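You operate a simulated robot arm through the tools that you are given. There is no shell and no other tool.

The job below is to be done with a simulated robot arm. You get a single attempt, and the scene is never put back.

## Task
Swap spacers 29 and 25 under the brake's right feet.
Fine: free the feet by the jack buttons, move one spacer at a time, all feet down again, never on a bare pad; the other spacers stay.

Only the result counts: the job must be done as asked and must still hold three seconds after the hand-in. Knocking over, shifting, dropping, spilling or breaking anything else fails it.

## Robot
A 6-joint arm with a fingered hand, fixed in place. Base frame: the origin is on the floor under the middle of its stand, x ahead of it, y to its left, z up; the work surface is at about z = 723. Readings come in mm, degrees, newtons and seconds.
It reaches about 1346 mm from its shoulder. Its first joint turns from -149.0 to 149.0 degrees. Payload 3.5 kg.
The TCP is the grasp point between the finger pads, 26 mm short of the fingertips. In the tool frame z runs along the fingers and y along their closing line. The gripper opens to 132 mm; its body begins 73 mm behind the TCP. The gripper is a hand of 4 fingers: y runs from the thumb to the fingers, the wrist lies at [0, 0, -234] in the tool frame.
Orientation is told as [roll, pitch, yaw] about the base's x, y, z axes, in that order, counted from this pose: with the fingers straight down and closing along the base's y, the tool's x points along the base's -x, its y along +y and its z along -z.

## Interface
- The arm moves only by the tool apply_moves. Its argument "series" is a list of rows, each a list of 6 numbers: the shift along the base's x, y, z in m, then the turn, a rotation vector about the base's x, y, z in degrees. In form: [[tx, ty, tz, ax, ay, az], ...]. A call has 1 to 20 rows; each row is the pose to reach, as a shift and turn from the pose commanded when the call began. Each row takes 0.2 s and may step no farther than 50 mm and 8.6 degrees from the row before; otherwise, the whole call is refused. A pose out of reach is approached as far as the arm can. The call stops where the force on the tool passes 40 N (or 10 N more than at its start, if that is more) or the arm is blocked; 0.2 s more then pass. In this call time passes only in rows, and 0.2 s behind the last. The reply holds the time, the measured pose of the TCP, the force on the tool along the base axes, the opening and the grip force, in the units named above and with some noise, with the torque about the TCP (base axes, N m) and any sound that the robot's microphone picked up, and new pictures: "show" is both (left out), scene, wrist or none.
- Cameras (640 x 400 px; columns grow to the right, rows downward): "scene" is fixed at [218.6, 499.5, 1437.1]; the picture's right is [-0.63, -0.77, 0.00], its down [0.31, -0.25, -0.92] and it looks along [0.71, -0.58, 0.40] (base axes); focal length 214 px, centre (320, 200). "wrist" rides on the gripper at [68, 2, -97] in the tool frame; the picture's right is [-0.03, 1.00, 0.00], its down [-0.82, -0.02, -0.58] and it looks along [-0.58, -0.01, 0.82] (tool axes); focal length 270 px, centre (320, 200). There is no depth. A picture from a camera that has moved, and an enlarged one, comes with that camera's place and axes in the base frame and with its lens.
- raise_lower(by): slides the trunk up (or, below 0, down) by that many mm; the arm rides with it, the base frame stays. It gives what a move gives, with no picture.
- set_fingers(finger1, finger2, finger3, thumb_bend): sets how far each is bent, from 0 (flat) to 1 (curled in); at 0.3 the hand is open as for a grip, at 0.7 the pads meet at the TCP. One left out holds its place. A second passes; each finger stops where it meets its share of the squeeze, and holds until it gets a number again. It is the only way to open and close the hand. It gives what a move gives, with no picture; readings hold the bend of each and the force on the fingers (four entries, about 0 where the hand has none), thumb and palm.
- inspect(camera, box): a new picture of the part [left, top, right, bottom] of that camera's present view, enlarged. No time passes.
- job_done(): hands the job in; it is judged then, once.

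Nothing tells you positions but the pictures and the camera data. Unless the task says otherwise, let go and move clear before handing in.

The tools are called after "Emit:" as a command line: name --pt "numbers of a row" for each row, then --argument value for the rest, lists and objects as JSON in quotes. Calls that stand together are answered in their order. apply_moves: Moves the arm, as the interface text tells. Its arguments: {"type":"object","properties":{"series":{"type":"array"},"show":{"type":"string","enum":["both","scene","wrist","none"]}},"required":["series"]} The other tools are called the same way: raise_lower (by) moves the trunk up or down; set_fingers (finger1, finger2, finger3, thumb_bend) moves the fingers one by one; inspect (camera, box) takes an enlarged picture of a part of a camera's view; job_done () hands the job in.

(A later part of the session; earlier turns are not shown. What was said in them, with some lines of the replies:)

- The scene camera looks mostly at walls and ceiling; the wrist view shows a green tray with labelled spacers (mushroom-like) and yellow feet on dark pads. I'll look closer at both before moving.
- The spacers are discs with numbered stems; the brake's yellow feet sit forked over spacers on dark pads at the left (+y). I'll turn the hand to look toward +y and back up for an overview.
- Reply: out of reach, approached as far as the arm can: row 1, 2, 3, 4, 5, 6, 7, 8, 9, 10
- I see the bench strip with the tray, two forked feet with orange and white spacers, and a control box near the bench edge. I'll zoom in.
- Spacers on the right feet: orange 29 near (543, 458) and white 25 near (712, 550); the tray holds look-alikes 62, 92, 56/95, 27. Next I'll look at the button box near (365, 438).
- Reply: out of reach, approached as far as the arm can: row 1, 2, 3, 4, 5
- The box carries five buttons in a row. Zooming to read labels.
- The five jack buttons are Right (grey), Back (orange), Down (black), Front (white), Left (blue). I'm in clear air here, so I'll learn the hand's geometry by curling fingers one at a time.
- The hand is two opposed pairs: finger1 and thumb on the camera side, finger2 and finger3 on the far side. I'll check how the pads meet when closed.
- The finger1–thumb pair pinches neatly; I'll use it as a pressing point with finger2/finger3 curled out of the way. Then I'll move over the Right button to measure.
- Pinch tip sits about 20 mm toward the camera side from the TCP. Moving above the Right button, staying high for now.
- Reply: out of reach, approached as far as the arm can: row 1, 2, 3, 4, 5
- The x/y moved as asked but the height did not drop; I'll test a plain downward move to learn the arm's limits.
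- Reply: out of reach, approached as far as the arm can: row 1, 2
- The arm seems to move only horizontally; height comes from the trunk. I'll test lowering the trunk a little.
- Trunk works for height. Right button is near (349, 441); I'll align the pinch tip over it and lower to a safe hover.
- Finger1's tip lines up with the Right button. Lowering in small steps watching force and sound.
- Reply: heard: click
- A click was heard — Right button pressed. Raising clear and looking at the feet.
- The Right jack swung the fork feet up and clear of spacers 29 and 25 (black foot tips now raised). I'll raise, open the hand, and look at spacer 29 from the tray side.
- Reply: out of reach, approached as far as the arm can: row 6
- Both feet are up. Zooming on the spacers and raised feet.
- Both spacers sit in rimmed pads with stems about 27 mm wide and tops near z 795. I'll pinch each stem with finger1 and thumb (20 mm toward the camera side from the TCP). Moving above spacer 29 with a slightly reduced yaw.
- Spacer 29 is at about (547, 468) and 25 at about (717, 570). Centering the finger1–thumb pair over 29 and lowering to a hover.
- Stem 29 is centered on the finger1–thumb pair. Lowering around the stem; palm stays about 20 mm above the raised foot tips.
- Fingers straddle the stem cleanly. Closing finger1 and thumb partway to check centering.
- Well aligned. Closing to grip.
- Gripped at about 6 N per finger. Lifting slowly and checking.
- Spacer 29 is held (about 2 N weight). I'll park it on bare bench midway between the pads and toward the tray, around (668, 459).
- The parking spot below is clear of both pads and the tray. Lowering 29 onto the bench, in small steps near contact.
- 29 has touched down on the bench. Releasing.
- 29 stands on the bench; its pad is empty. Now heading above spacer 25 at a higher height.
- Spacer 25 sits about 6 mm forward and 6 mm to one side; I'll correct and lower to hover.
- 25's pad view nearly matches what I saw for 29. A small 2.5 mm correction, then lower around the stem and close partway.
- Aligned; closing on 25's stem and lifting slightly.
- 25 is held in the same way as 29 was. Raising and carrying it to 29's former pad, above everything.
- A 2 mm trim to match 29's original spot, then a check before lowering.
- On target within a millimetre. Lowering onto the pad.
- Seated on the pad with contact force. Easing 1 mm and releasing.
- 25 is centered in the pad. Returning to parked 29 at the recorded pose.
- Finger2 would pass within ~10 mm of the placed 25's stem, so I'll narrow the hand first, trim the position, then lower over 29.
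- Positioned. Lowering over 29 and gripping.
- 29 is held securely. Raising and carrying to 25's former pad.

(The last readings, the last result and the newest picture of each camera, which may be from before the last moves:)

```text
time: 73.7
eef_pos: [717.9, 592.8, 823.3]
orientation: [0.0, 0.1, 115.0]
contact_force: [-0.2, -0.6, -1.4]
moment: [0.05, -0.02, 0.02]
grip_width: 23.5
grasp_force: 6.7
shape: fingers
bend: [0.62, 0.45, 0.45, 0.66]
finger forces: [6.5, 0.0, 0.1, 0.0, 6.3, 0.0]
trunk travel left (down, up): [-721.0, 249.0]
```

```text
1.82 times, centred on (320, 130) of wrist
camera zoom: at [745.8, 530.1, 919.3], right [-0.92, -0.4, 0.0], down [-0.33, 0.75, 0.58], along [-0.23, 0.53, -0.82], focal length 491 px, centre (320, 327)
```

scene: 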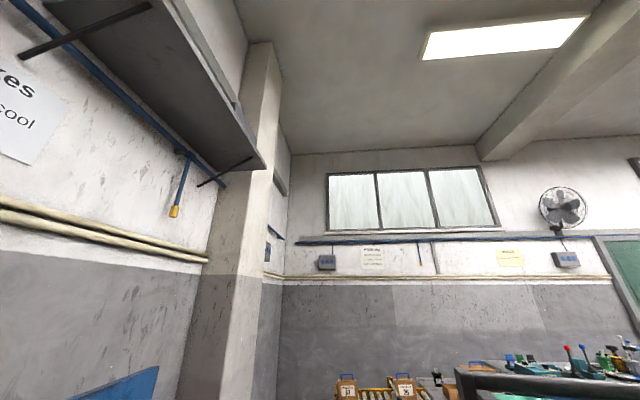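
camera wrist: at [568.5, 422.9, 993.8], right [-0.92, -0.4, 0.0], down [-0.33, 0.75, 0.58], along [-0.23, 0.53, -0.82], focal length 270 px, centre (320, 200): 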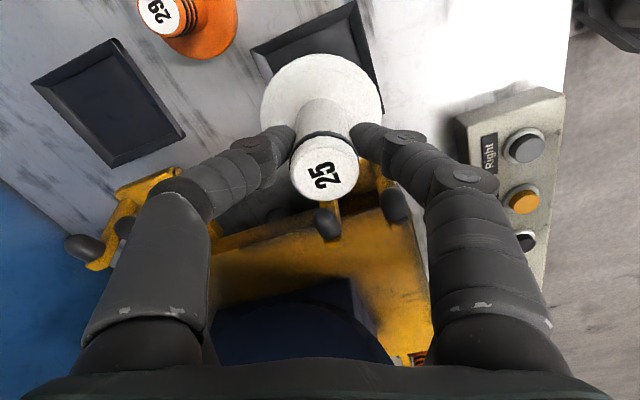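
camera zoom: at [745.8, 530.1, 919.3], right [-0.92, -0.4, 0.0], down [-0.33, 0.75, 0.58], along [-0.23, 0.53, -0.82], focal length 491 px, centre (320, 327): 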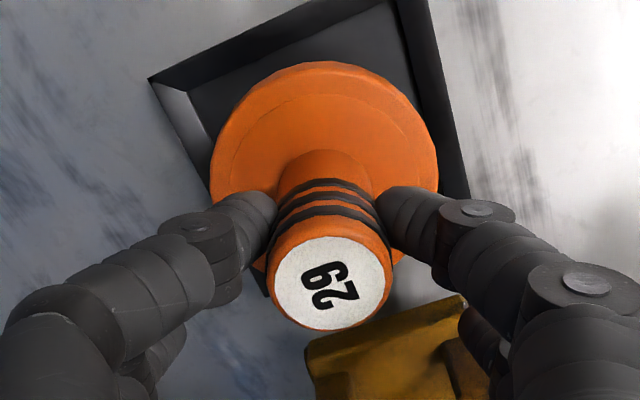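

Close to target; a 1.4 mm trim, then lowering onto the pad in small steps.

Emit:
apply_moves --pt "-0.0014 0.0003 0 0 0 0" --show "none"

Emit:
raise_lower --by -31

Emit:
raise_lower --by -4

Emit:
inspect --camera "wrist" --box '[160, 20, 480, 240]'

```text
time: 74.1
eef_pos: [717.7, 593.9, 822.4]
orientation: [0.1, -0.1, 114.9]
contact_force: [0.0, 1.0, -2.0]
moment: [0.01, -0.01, -0.01]
grip_width: 23.4
grasp_force: 6.3
shape: fingers
bend: [0.62, 0.45, 0.45, 0.66]
finger forces: [6.5, 0.1, 0.0, 0.0, 6.3, 0.0]
trunk travel left (down, up): [-721.0, 249.0]
```

```text
time: 74.8
eef_pos: [717.2, 593.0, 792.0]
orientation: [0.0, 0.1, 115.0]
contact_force: [-0.4, 0.2, -2.0]
moment: [0.05, -0.03, -0.01]
grip_width: 23.4
grasp_force: 6.2
shape: fingers
bend: [0.62, 0.45, 0.45, 0.66]
finger forces: [6.5, 0.0, 0.1, 0.1, 6.3, 0.0]
trunk travel left (down, up): [-690.0, 280.0]
```

```text
time: 75.4
eef_pos: [717.4, 593.5, 787.8]
orientation: [0.1, 0.0, 115.0]
contact_force: [0.0, -0.2, -2.6]
moment: [0.0, 0.01, -0.02]
grip_width: 23.6
grasp_force: 6.8
shape: fingers
bend: [0.62, 0.45, 0.45, 0.66]
finger forces: [6.6, 0.1, 0.0, 0.1, 6.2, 0.1]
trunk travel left (down, up): [-686.0, 284.0]
```

```text
1.82 times, centred on (320, 130) of wrist
camera zoom: at [744.6, 530.3, 884.2], right [-0.92, -0.4, 0.0], down [-0.33, 0.75, 0.58], along [-0.23, 0.53, -0.82], focal length 491 px, centre (320, 327)
```

zoom: 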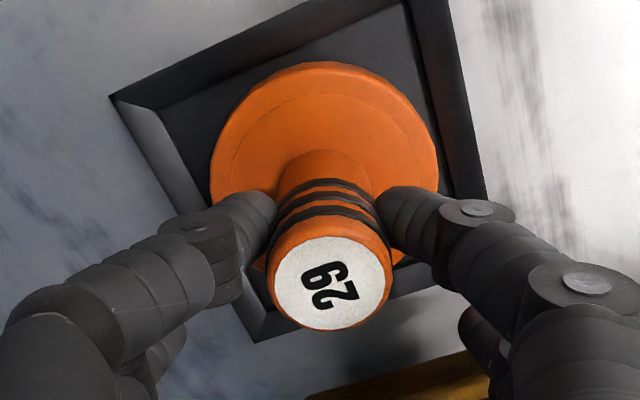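

Aligned with the original spot. Final touchdown.

Emit:
raise_lower --by -2

Emit:
raise_lower --by -1.5

Emit:
raise_lower --by -1

```text
time: 75.9
eef_pos: [717.1, 592.3, 786.5]
orientation: [0.0, -0.1, 114.9]
contact_force: [-0.1, -0.3, -1.7]
moment: [0.06, 0.02, 0.02]
grip_width: 23.5
grasp_force: 5.9
shape: fingers
bend: [0.62, 0.45, 0.45, 0.66]
finger forces: [6.4, 0.0, 0.1, 0.0, 6.3, 0.0]
trunk travel left (down, up): [-684.0, 286.0]
```

```text
time: 76.4
eef_pos: [718.3, 592.5, 784.2]
orientation: [0.0, -0.1, 115.1]
contact_force: [0.1, -0.1, 0.4]
moment: [-0.02, -0.01, 0.04]
grip_width: 23.4
grasp_force: 7.5
shape: fingers
bend: [0.62, 0.45, 0.45, 0.66]
finger forces: [6.7, 0.0, 0.0, 0.1, 7.1, 0.1]
trunk travel left (down, up): [-683.0, 287.0]
```

```text
time: 76.9
eef_pos: [716.4, 592.7, 783.7]
orientation: [-0.1, 0.0, 114.9]
contact_force: [0.6, 1.0, 4.2]
moment: [-0.11, -0.02, -0.01]
grip_width: 22.9
grasp_force: 7.7
shape: fingers
bend: [0.62, 0.45, 0.45, 0.66]
finger forces: [7.3, 0.1, 0.0, 0.0, 8.1, 0.1]
trunk travel left (down, up): [-682.0, 288.0]
```

Seated. Releasing and checking.

Emit:
set_fingers --finger1 0.57 --thumb_bend 0.57

Emit:
inspect --camera "wrist" --box '[160, 20, 480, 240]'

Emit:
set_fingers --finger1 0.4 --thumb_bend 0.4

Emit:
raise_lower --by 79

Emit:
inspect --camera "wrist" --box '[200, 0, 440, 240]'

```text
time: 77.9
eef_pos: [716.7, 593.1, 783.1]
orientation: [0.1, 0.0, 115.0]
contact_force: [0.4, -0.1, -0.4]
moment: [-0.04, -0.01, 0.0]
grip_width: 45.2
grasp_force: 0.1
shape: fingers
bend: [0.56, 0.45, 0.45, 0.56]
finger forces: [0.0, 0.0, 0.0, 0.1, 0.1, 0.0]
trunk travel left (down, up): [-682.0, 288.0]
```

```text
1.82 times, centred on (320, 130) of wrist
camera zoom: at [744.6, 530.3, 879.9], right [-0.92, -0.4, 0.0], down [-0.33, 0.75, 0.58], along [-0.23, 0.53, -0.82], focal length 491 px, centre (320, 327)
```

zoom: 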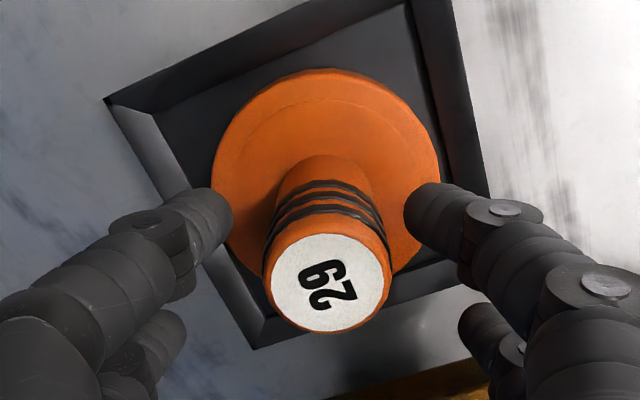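

```text
time: 78.9
eef_pos: [717.0, 593.2, 784.2]
orientation: [-0.1, 0.0, 115.0]
contact_force: [-1.0, -0.3, 0.6]
moment: [-0.04, -0.01, 0.0]
grip_width: 99.3
grasp_force: 0.1
shape: fingers
bend: [0.4, 0.45, 0.45, 0.4]
finger forces: [0.0, 0.0, 0.1, 0.0, 0.0, 0.0]
trunk travel left (down, up): [-682.0, 288.0]
```

```text
time: 80.1
eef_pos: [717.6, 593.3, 863.3]
orientation: [-0.1, 0.0, 114.9]
contact_force: [-0.1, 0.1, 0.2]
moment: [0.01, 0.02, 0.02]
grip_width: 99.4
grasp_force: 0.0
shape: fingers
bend: [0.4, 0.45, 0.45, 0.4]
finger forces: [0.1, 0.0, 0.1, 0.0, 0.0, 0.0]
trunk travel left (down, up): [-761.0, 209.0]
```

```text
1.67 times, centred on (320, 120) of wrist
camera zoom: at [744.6, 530.3, 958.8], right [-0.92, -0.4, 0.0], down [-0.33, 0.75, 0.58], along [-0.23, 0.53, -0.82], focal length 450 px, centre (320, 333)
```

zoom: 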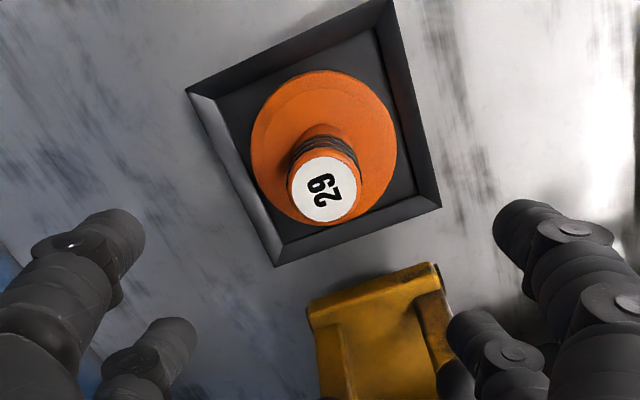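

Both spacers are centered on their swapped pads. Now I'll lift high, make the pressing pinch, and go to the Down button (about (258, 532)).

Emit:
raise_lower --by 185

Emit:
set_fingers --finger1 0.7 --thumb_bend 0.7 --finger2 1.0

Emit:
set_fingers --finger3 1.0

Emit:
apply_moves --pt "-0.036 -0.021 0 0 0 0" --pt "-0.072 -0.042 0 0 0 0" --pt "-0.108 -0.063 0 0 0 0" --pt "-0.144 -0.084 0 0 0 0" --pt "-0.18 -0.105 0 0 0 0" --pt "-0.222 -0.111 0 0 0 0" --pt "-0.264 -0.117 0 0 0 0" --pt "-0.306 -0.123 0 0 0 0" --pt "-0.348 -0.129 0 0 0 0" --pt "-0.371 -0.131 0 0 0 0" --show "wrist"

```text
time: 82.1
eef_pos: [718.5, 593.4, 1046.8]
orientation: [0.0, 0.0, 115.0]
contact_force: [-0.3, -0.3, 0.9]
moment: [-0.02, 0.01, 0.03]
grip_width: 99.3
grasp_force: 0.0
shape: fingers
bend: [0.4, 0.45, 0.45, 0.4]
finger forces: [0.1, 0.0, 0.1, 0.0, 0.0, 0.0]
trunk travel left (down, up): [-946.0, 24.0]
```

```text
time: 83.1
eef_pos: [717.2, 593.1, 1046.5]
orientation: [0.0, 0.0, 115.0]
contact_force: [-0.7, -0.3, 1.0]
moment: [0.02, -0.01, 0.05]
grip_width: 1.4
grasp_force: 0.1
shape: fingers
bend: [0.7, 1.0, 0.45, 0.7]
finger forces: [0.0, 0.0, 0.0, 0.0, 0.0, 0.0]
trunk travel left (down, up): [-946.0, 24.0]
```

```text
time: 84.1
eef_pos: [716.7, 592.4, 1046.5]
orientation: [0.0, 0.0, 115.0]
contact_force: [-0.1, 0.0, -0.9]
moment: [0.0, 0.01, 0.0]
grip_width: 1.2
grasp_force: 0.1
shape: fingers
bend: [0.7, 1.0, 0.87, 0.7]
finger forces: [0.1, 0.0, 0.0, 0.0, 0.1, 0.0]
trunk travel left (down, up): [-946.0, 24.0]
```

```text
time: 86.3
eef_pos: [343.8, 462.8, 1047.6]
orientation: [0.0, 0.0, 114.9]
contact_force: [-0.1, 0.0, -0.2]
moment: [0.01, -0.03, 0.02]
grip_width: 1.3
grasp_force: 0.0
shape: fingers
bend: [0.7, 1.0, 0.88, 0.7]
finger forces: [0.0, 0.0, 0.1, 0.1, 0.0, 0.0]
trunk travel left (down, up): [-946.0, 24.0]
camera wrist: at [371.8, 399.4, 1143.9], right [-0.92, -0.4, 0.0], down [-0.33, 0.75, 0.58], along [-0.23, 0.53, -0.82], focal length 270 px, centre (320, 200)
```

wrist: 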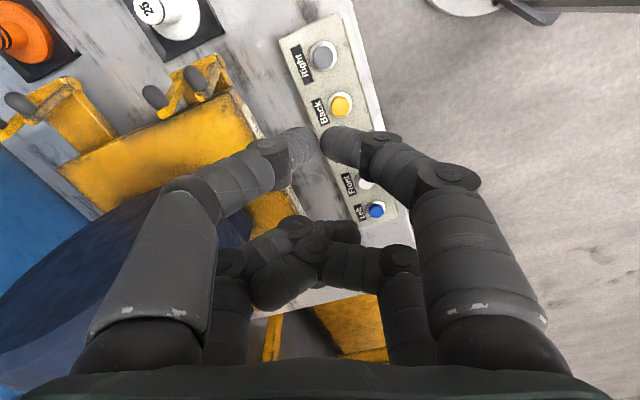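

Moving on to hover over the Down button.

Emit:
apply_moves --pt "-0.029 0.03 0 0 0 0" --pt "-0.058 0.061 0 0 0 0" --pt "-0.0865 0.091 0 0 0 0" --show "none"

Emit:
raise_lower --by -130

Emit:
inspect --camera "wrist" --box '[0, 0, 640, 400]'

Emit:
inspect --camera "wrist" --box '[200, 0, 440, 240]'

```text
time: 87.1
eef_pos: [259.1, 555.2, 1047.1]
orientation: [0.1, -0.1, 115.1]
contact_force: [-0.3, 0.4, -0.1]
moment: [-0.01, 0.0, 0.0]
grip_width: 1.4
grasp_force: 0.1
shape: fingers
bend: [0.7, 1.0, 0.88, 0.7]
finger forces: [0.1, 0.0, 0.0, 0.1, 0.0, 0.0]
trunk travel left (down, up): [-946.0, 24.0]
```

```text
time: 88.7
eef_pos: [259.3, 554.2, 917.2]
orientation: [0.0, 0.1, 115.0]
contact_force: [0.1, 0.5, -0.2]
moment: [0.03, 0.02, 0.01]
grip_width: 1.1
grasp_force: 0.1
shape: fingers
bend: [0.7, 1.0, 0.88, 0.7]
finger forces: [0.0, 0.1, 0.0, 0.0, 0.0, 0.0]
trunk travel left (down, up): [-816.0, 154.0]
```

```text
1.00 times, centred on (320, 200) of wrist (not enlarged: the box is as wide or as high as the picture)
camera zoom: at [287.5, 491.7, 1013.9], right [-0.92, -0.4, 0.0], down [-0.33, 0.75, 0.58], along [-0.23, 0.53, -0.82], focal length 270 px, centre (320, 200)
```

zoom: 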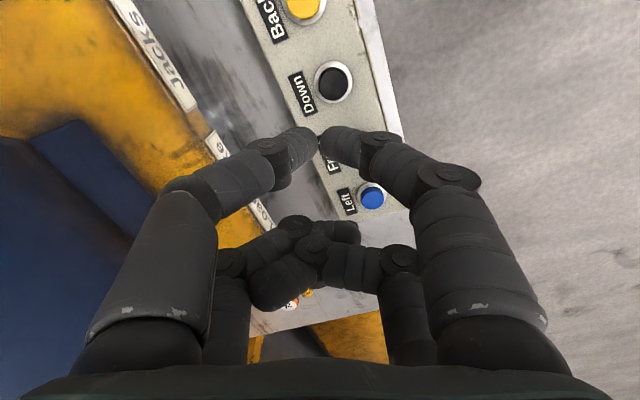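

```text
1.67 times, centred on (320, 120) of wrist
camera zoom: at [287.5, 491.7, 1013.9], right [-0.92, -0.4, 0.0], down [-0.33, 0.75, 0.58], along [-0.23, 0.53, -0.82], focal length 450 px, centre (320, 333)
```

zoom: 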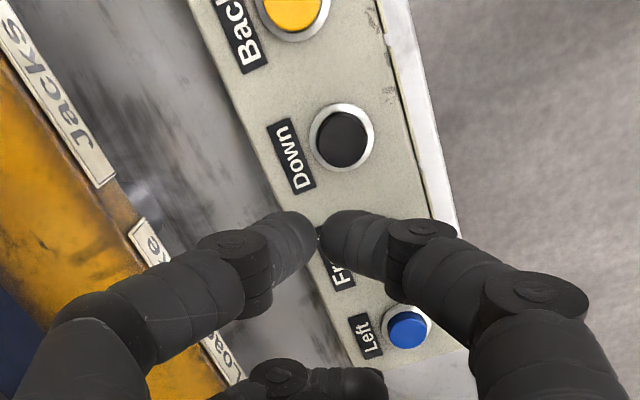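

Down button is about 4 mm off the press point; trimming, then lowering to hover and checking.

Emit:
apply_moves --pt "-0.0037 0.0011 0 0 0 0" --show "none"

Emit:
raise_lower --by -70

Emit:
inspect --camera "wrist" --box '[0, 0, 640, 400]'

Emit:
raise_lower --by -46

Emit:
inspect --camera "wrist" --box '[240, 0, 480, 240]'

```text
time: 89.1
eef_pos: [255.8, 555.6, 917.2]
orientation: [0.0, 0.0, 115.0]
contact_force: [-0.5, -0.8, 0.2]
moment: [-0.01, 0.0, -0.02]
grip_width: 1.5
grasp_force: 0.0
shape: fingers
bend: [0.7, 1.0, 0.88, 0.7]
finger forces: [0.0, 0.0, 0.0, 0.0, 0.1, 0.0]
trunk travel left (down, up): [-816.0, 154.0]
```

```text
time: 90.2
eef_pos: [255.9, 556.0, 847.0]
orientation: [0.0, 0.0, 114.9]
contact_force: [0.4, -0.7, -0.1]
moment: [0.03, -0.02, -0.03]
grip_width: 1.3
grasp_force: 0.1
shape: fingers
bend: [0.7, 1.0, 0.88, 0.7]
finger forces: [0.0, 0.0, 0.1, 0.0, 0.0, 0.0]
trunk travel left (down, up): [-746.0, 224.0]
```

```text
1.00 times, centred on (320, 200) of wrist (not enlarged: the box is as wide or as high as the picture)
camera zoom: at [283.5, 493.0, 943.9], right [-0.92, -0.4, 0.0], down [-0.33, 0.75, 0.58], along [-0.23, 0.53, -0.82], focal length 270 px, centre (320, 200)
```

zoom: 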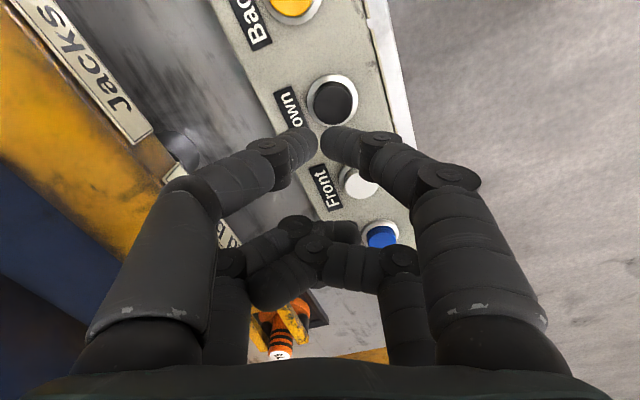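

```text
time: 91.1
eef_pos: [255.2, 555.9, 800.5]
orientation: [0.0, 0.0, 114.9]
contact_force: [0.4, 0.0, 0.4]
moment: [-0.02, 0.02, 0.0]
grip_width: 1.4
grasp_force: 0.1
shape: fingers
bend: [0.7, 1.0, 0.88, 0.7]
finger forces: [0.1, 0.1, 0.0, 0.0, 0.0, 0.0]
trunk travel left (down, up): [-700.0, 270.0]
```

```text
1.67 times, centred on (360, 120) of wrist
camera zoom: at [283.5, 493.0, 897.9], right [-0.92, -0.4, 0.0], down [-0.33, 0.75, 0.58], along [-0.23, 0.53, -0.82], focal length 450 px, centre (253, 333)
```

zoom: 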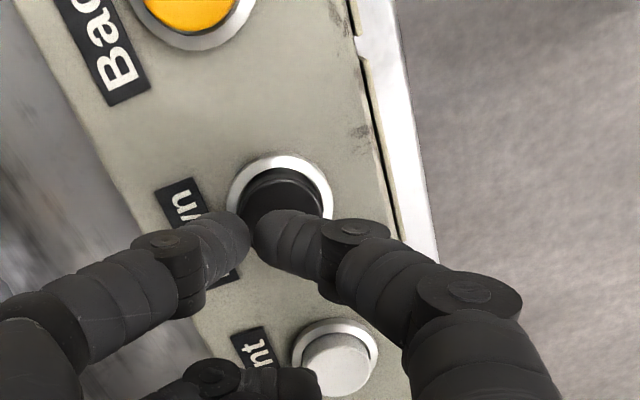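

Aligned on Down, same as the earlier press. Pressing.

Emit:
raise_lower --by -10

Emit:
raise_lower --by -4

```text
time: 91.6
eef_pos: [256.5, 556.2, 790.3]
orientation: [0.0, 0.1, 115.1]
contact_force: [-0.1, -0.6, 0.2]
moment: [-0.02, -0.02, -0.02]
grip_width: 1.1
grasp_force: 0.4
shape: fingers
bend: [0.7, 1.0, 0.88, 0.7]
finger forces: [0.6, 0.1, 0.1, 0.1, 0.0, 0.0]
trunk travel left (down, up): [-690.0, 280.0]
heard: click
```

```text
time: 92.2
eef_pos: [256.8, 556.5, 787.6]
orientation: [0.0, 0.0, 115.0]
contact_force: [-2.8, -0.5, 5.7]
moment: [-0.1, 0.02, -0.05]
grip_width: 0.6
grasp_force: 2.8
shape: fingers
bend: [0.71, 1.0, 0.88, 0.7]
finger forces: [5.8, 0.1, 0.0, 0.1, 0.0, 0.0]
trunk travel left (down, up): [-686.0, 284.0]
```

Click heard. Raising clear and returning to look at the feet.

Emit:
raise_lower --by 260

Emit:
inspect --camera "wrist" --box '[0, 0, 640, 400]'

Emit:
apply_moves --pt "0.03 -0.031 0 0 0 0" --pt "0.06 -0.062 0 0 0 0" --pt "0.09 -0.092 0 0 0 0" --pt "0.13 -0.092 0 0 0 0" --pt "0.17 -0.092 0 0 0 0" --pt "0.21 -0.092 0 0 0 0" --pt "0.25 -0.1 0 0 0 0" --pt "0.285 -0.13 0 0 0 0" --pt "0.32 -0.16 0 0 0 0" --show "wrist"

```text
time: 94.8
eef_pos: [256.1, 556.7, 1048.2]
orientation: [0.0, 0.1, 115.0]
contact_force: [-0.4, -0.1, 0.0]
moment: [0.01, 0.01, -0.02]
grip_width: 1.5
grasp_force: 0.0
shape: fingers
bend: [0.7, 1.0, 0.88, 0.7]
finger forces: [0.0, 0.0, 0.0, 0.0, 0.1, 0.0]
trunk travel left (down, up): [-946.0, 24.0]
```

```text
1.00 times, centred on (320, 200) of wrist (not enlarged: the box is as wide or as high as the picture)
camera zoom: at [283.6, 493.1, 1143.8], right [-0.92, -0.4, 0.0], down [-0.33, 0.75, 0.58], along [-0.23, 0.53, -0.82], focal length 270 px, centre (320, 200)
```

zoom: 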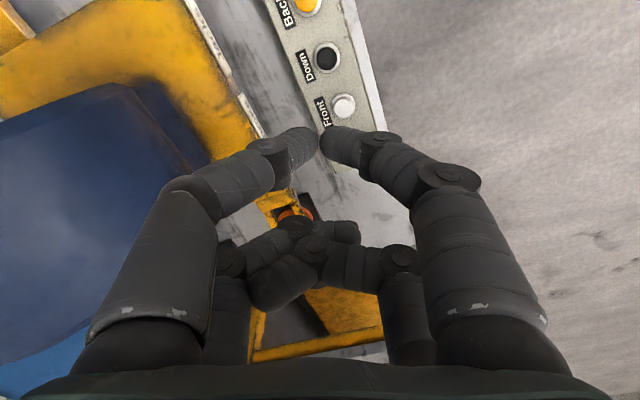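

```text
time: 96.8
eef_pos: [577.2, 394.1, 1047.7]
orientation: [0.1, -0.1, 115.0]
contact_force: [-0.1, -0.1, -0.4]
moment: [0.04, -0.04, 0.0]
grip_width: 1.2
grasp_force: 0.1
shape: fingers
bend: [0.7, 1.0, 0.88, 0.7]
finger forces: [0.1, 0.1, 0.0, 0.0, 0.0, 0.1]
trunk travel left (down, up): [-946.0, 24.0]
camera wrist: at [604.7, 331.9, 1143.9], right [-0.92, -0.4, 0.0], down [-0.33, 0.75, 0.58], along [-0.23, 0.53, -0.82], focal length 270 px, centre (320, 200)
```

wrist: 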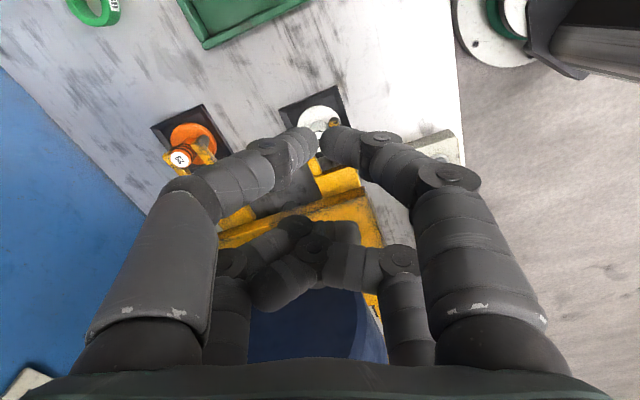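

The feet appear to be down over the swapped spacers. Opening the hand to see clearly and inspect each foot.

Emit:
set_fingers --finger3 0.3 --thumb_bend 0.3

Emit:
set_fingers --finger1 0.3 --finger2 0.3

Emit:
inspect --camera "wrist" --box '[240, 60, 420, 220]'

Emit:
inspect --camera "wrist" --box '[120, 80, 300, 240]'

```text
time: 97.8
eef_pos: [576.9, 394.9, 1047.5]
orientation: [0.0, 0.0, 115.0]
contact_force: [0.0, -0.6, -0.2]
moment: [-0.02, -0.04, 0.01]
grip_width: 66.9
grasp_force: 0.1
shape: fingers
bend: [0.7, 1.0, 0.3, 0.3]
finger forces: [0.0, 0.1, 0.0, 0.1, 0.1, 0.1]
trunk travel left (down, up): [-946.0, 24.0]
```

```text
time: 98.8
eef_pos: [576.5, 394.1, 1047.6]
orientation: [0.1, -0.1, 115.0]
contact_force: [-0.7, 0.4, 0.2]
moment: [-0.06, 0.0, 0.0]
grip_width: 132.4
grasp_force: 0.1
shape: fingers
bend: [0.3, 0.3, 0.3, 0.3]
finger forces: [0.0, 0.1, 0.1, 0.1, 0.1, 0.0]
trunk travel left (down, up): [-946.0, 24.0]
```

```text
2.50 times, centred on (330, 140) of wrist
camera zoom: at [604.3, 332.1, 1143.9], right [-0.92, -0.4, 0.0], down [-0.33, 0.75, 0.58], along [-0.23, 0.53, -0.82], focal length 676 px, centre (295, 350)
```

zoom: 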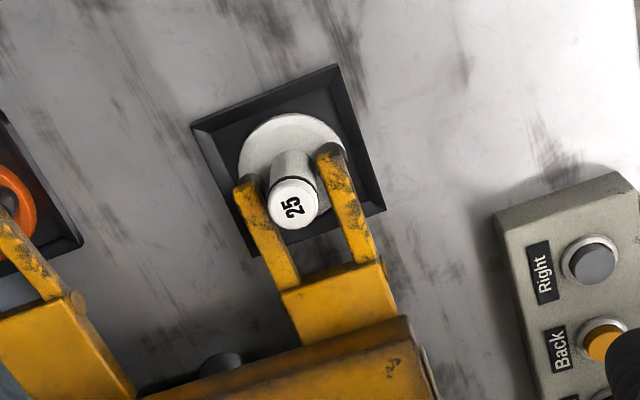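

```text
2.50 times, centred on (210, 160) of wrist
camera zoom: at [604.3, 332.1, 1143.9], right [-0.92, -0.4, 0.0], down [-0.33, 0.75, 0.58], along [-0.23, 0.53, -0.82], focal length 676 px, centre (595, 300)
```

zoom: 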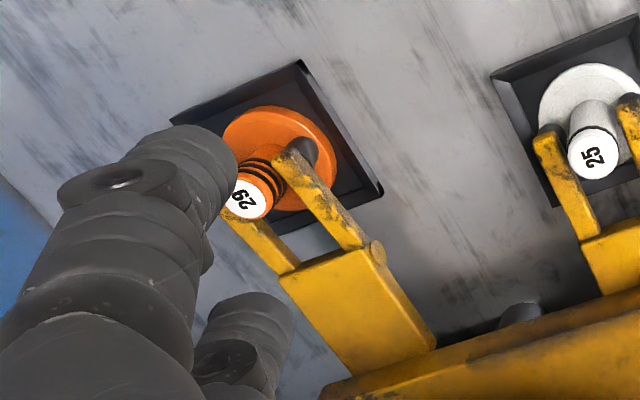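

Both forks are down around the swapped spacers. One closer look at each foot before handing in.

Emit:
apply_moves --pt "0.03 0.02 0 0 0 0" --pt "0.065 0.045 0 0 0 0" --show "none"

Emit:
raise_lower --by -80

Emit:
inspect --camera "wrist" --box '[0, 0, 640, 400]'

Emit:
inspect --camera "wrist" --box '[180, 60, 320, 260]'

Emit:
inspect --camera "wrist" --box '[310, 60, 490, 260]'

```text
time: 99.4
eef_pos: [642.2, 441.4, 1047.3]
orientation: [0.1, 0.0, 114.9]
contact_force: [0.1, 0.9, -0.1]
moment: [-0.02, -0.01, 0.01]
grip_width: 132.7
grasp_force: 0.1
shape: fingers
bend: [0.3, 0.3, 0.3, 0.3]
finger forces: [0.1, 0.0, 0.0, 0.0, 0.0, 0.0]
trunk travel left (down, up): [-946.0, 24.0]
```

```text
time: 100.6
eef_pos: [641.9, 439.2, 968.2]
orientation: [0.0, 0.0, 114.9]
contact_force: [-0.5, -0.6, 0.0]
moment: [0.02, -0.02, -0.02]
grip_width: 132.8
grasp_force: 0.1
shape: fingers
bend: [0.3, 0.3, 0.3, 0.3]
finger forces: [0.0, 0.0, 0.1, 0.1, 0.1, 0.1]
trunk travel left (down, up): [-866.0, 104.0]
```

```text
1.00 times, centred on (320, 200) of wrist (not enlarged: the box is as wide or as high as the picture)
camera zoom: at [668.7, 377.1, 1063.9], right [-0.92, -0.4, 0.0], down [-0.33, 0.75, 0.58], along [-0.23, 0.53, -0.82], focal length 270 px, centre (320, 200)
```

zoom: 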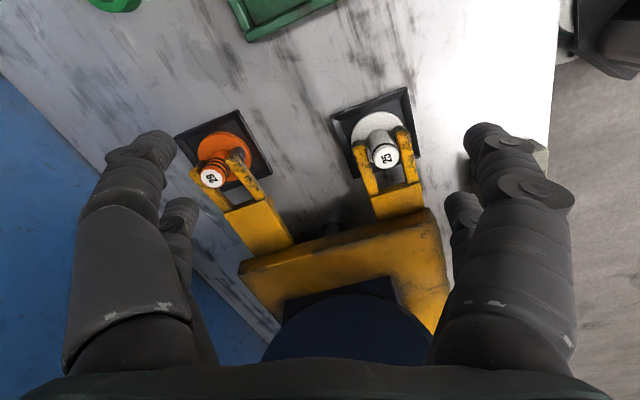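

```text
2.00 times, centred on (250, 160) of wrist
camera zoom: at [668.7, 377.1, 1063.9], right [-0.92, -0.4, 0.0], down [-0.33, 0.75, 0.58], along [-0.23, 0.53, -0.82], focal length 541 px, centre (460, 280)
```

zoom: 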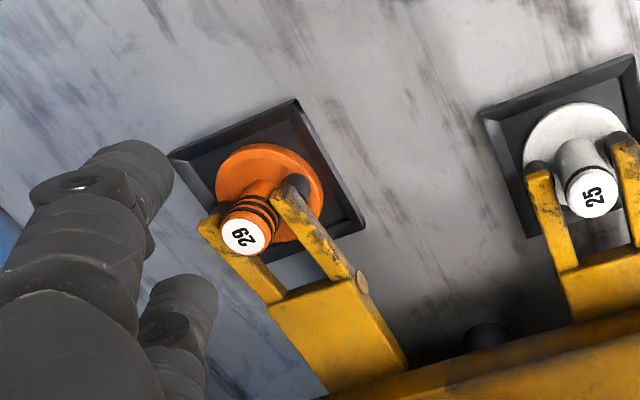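

```text
2.00 times, centred on (400, 160) of wrist
camera zoom: at [668.7, 377.1, 1063.9], right [-0.92, -0.4, 0.0], down [-0.33, 0.75, 0.58], along [-0.23, 0.53, -0.82], focal length 541 px, centre (160, 280)
```

zoom: 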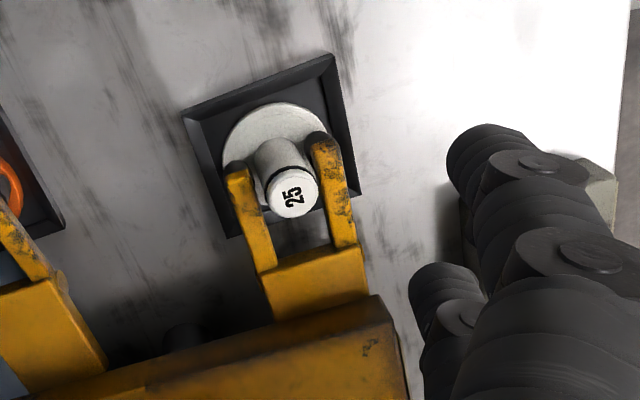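

The wrist view shows 25 under the near right foot and 29 under the far right foot, both centred with the forks down. The hand is empty and clear, so I'm handing in.

Emit:
job_done

```text
The job is handed in.
```

Spacers 29 and 25 are swapped under the brake's right feet, and the job is handed in. I don't know the verdict: the reply only confirmed the hand-in.

- **Jacks:** I pressed Right once, which freed both right feet. I pressed Down only after both pads were filled again, and each press gave a click.
- **Spacers:** 29 went to a clear spot on the bench, 25 went onto 29's old pad, then 29 went onto 25's old pad. By the camera, both sit within about 1 mm of where the originals stood.
- **Feet:** in the last close views both right feet are down on their spacers. I didn't look closely at the left feet at the end. I never pressed the Left, Front or Back buttons, and the front-left foot looked seated just before I pressed Down.
- **Everything else:** I didn't touch the tray spacers or anything else on the bench. The hand was open and clear at hand-in.
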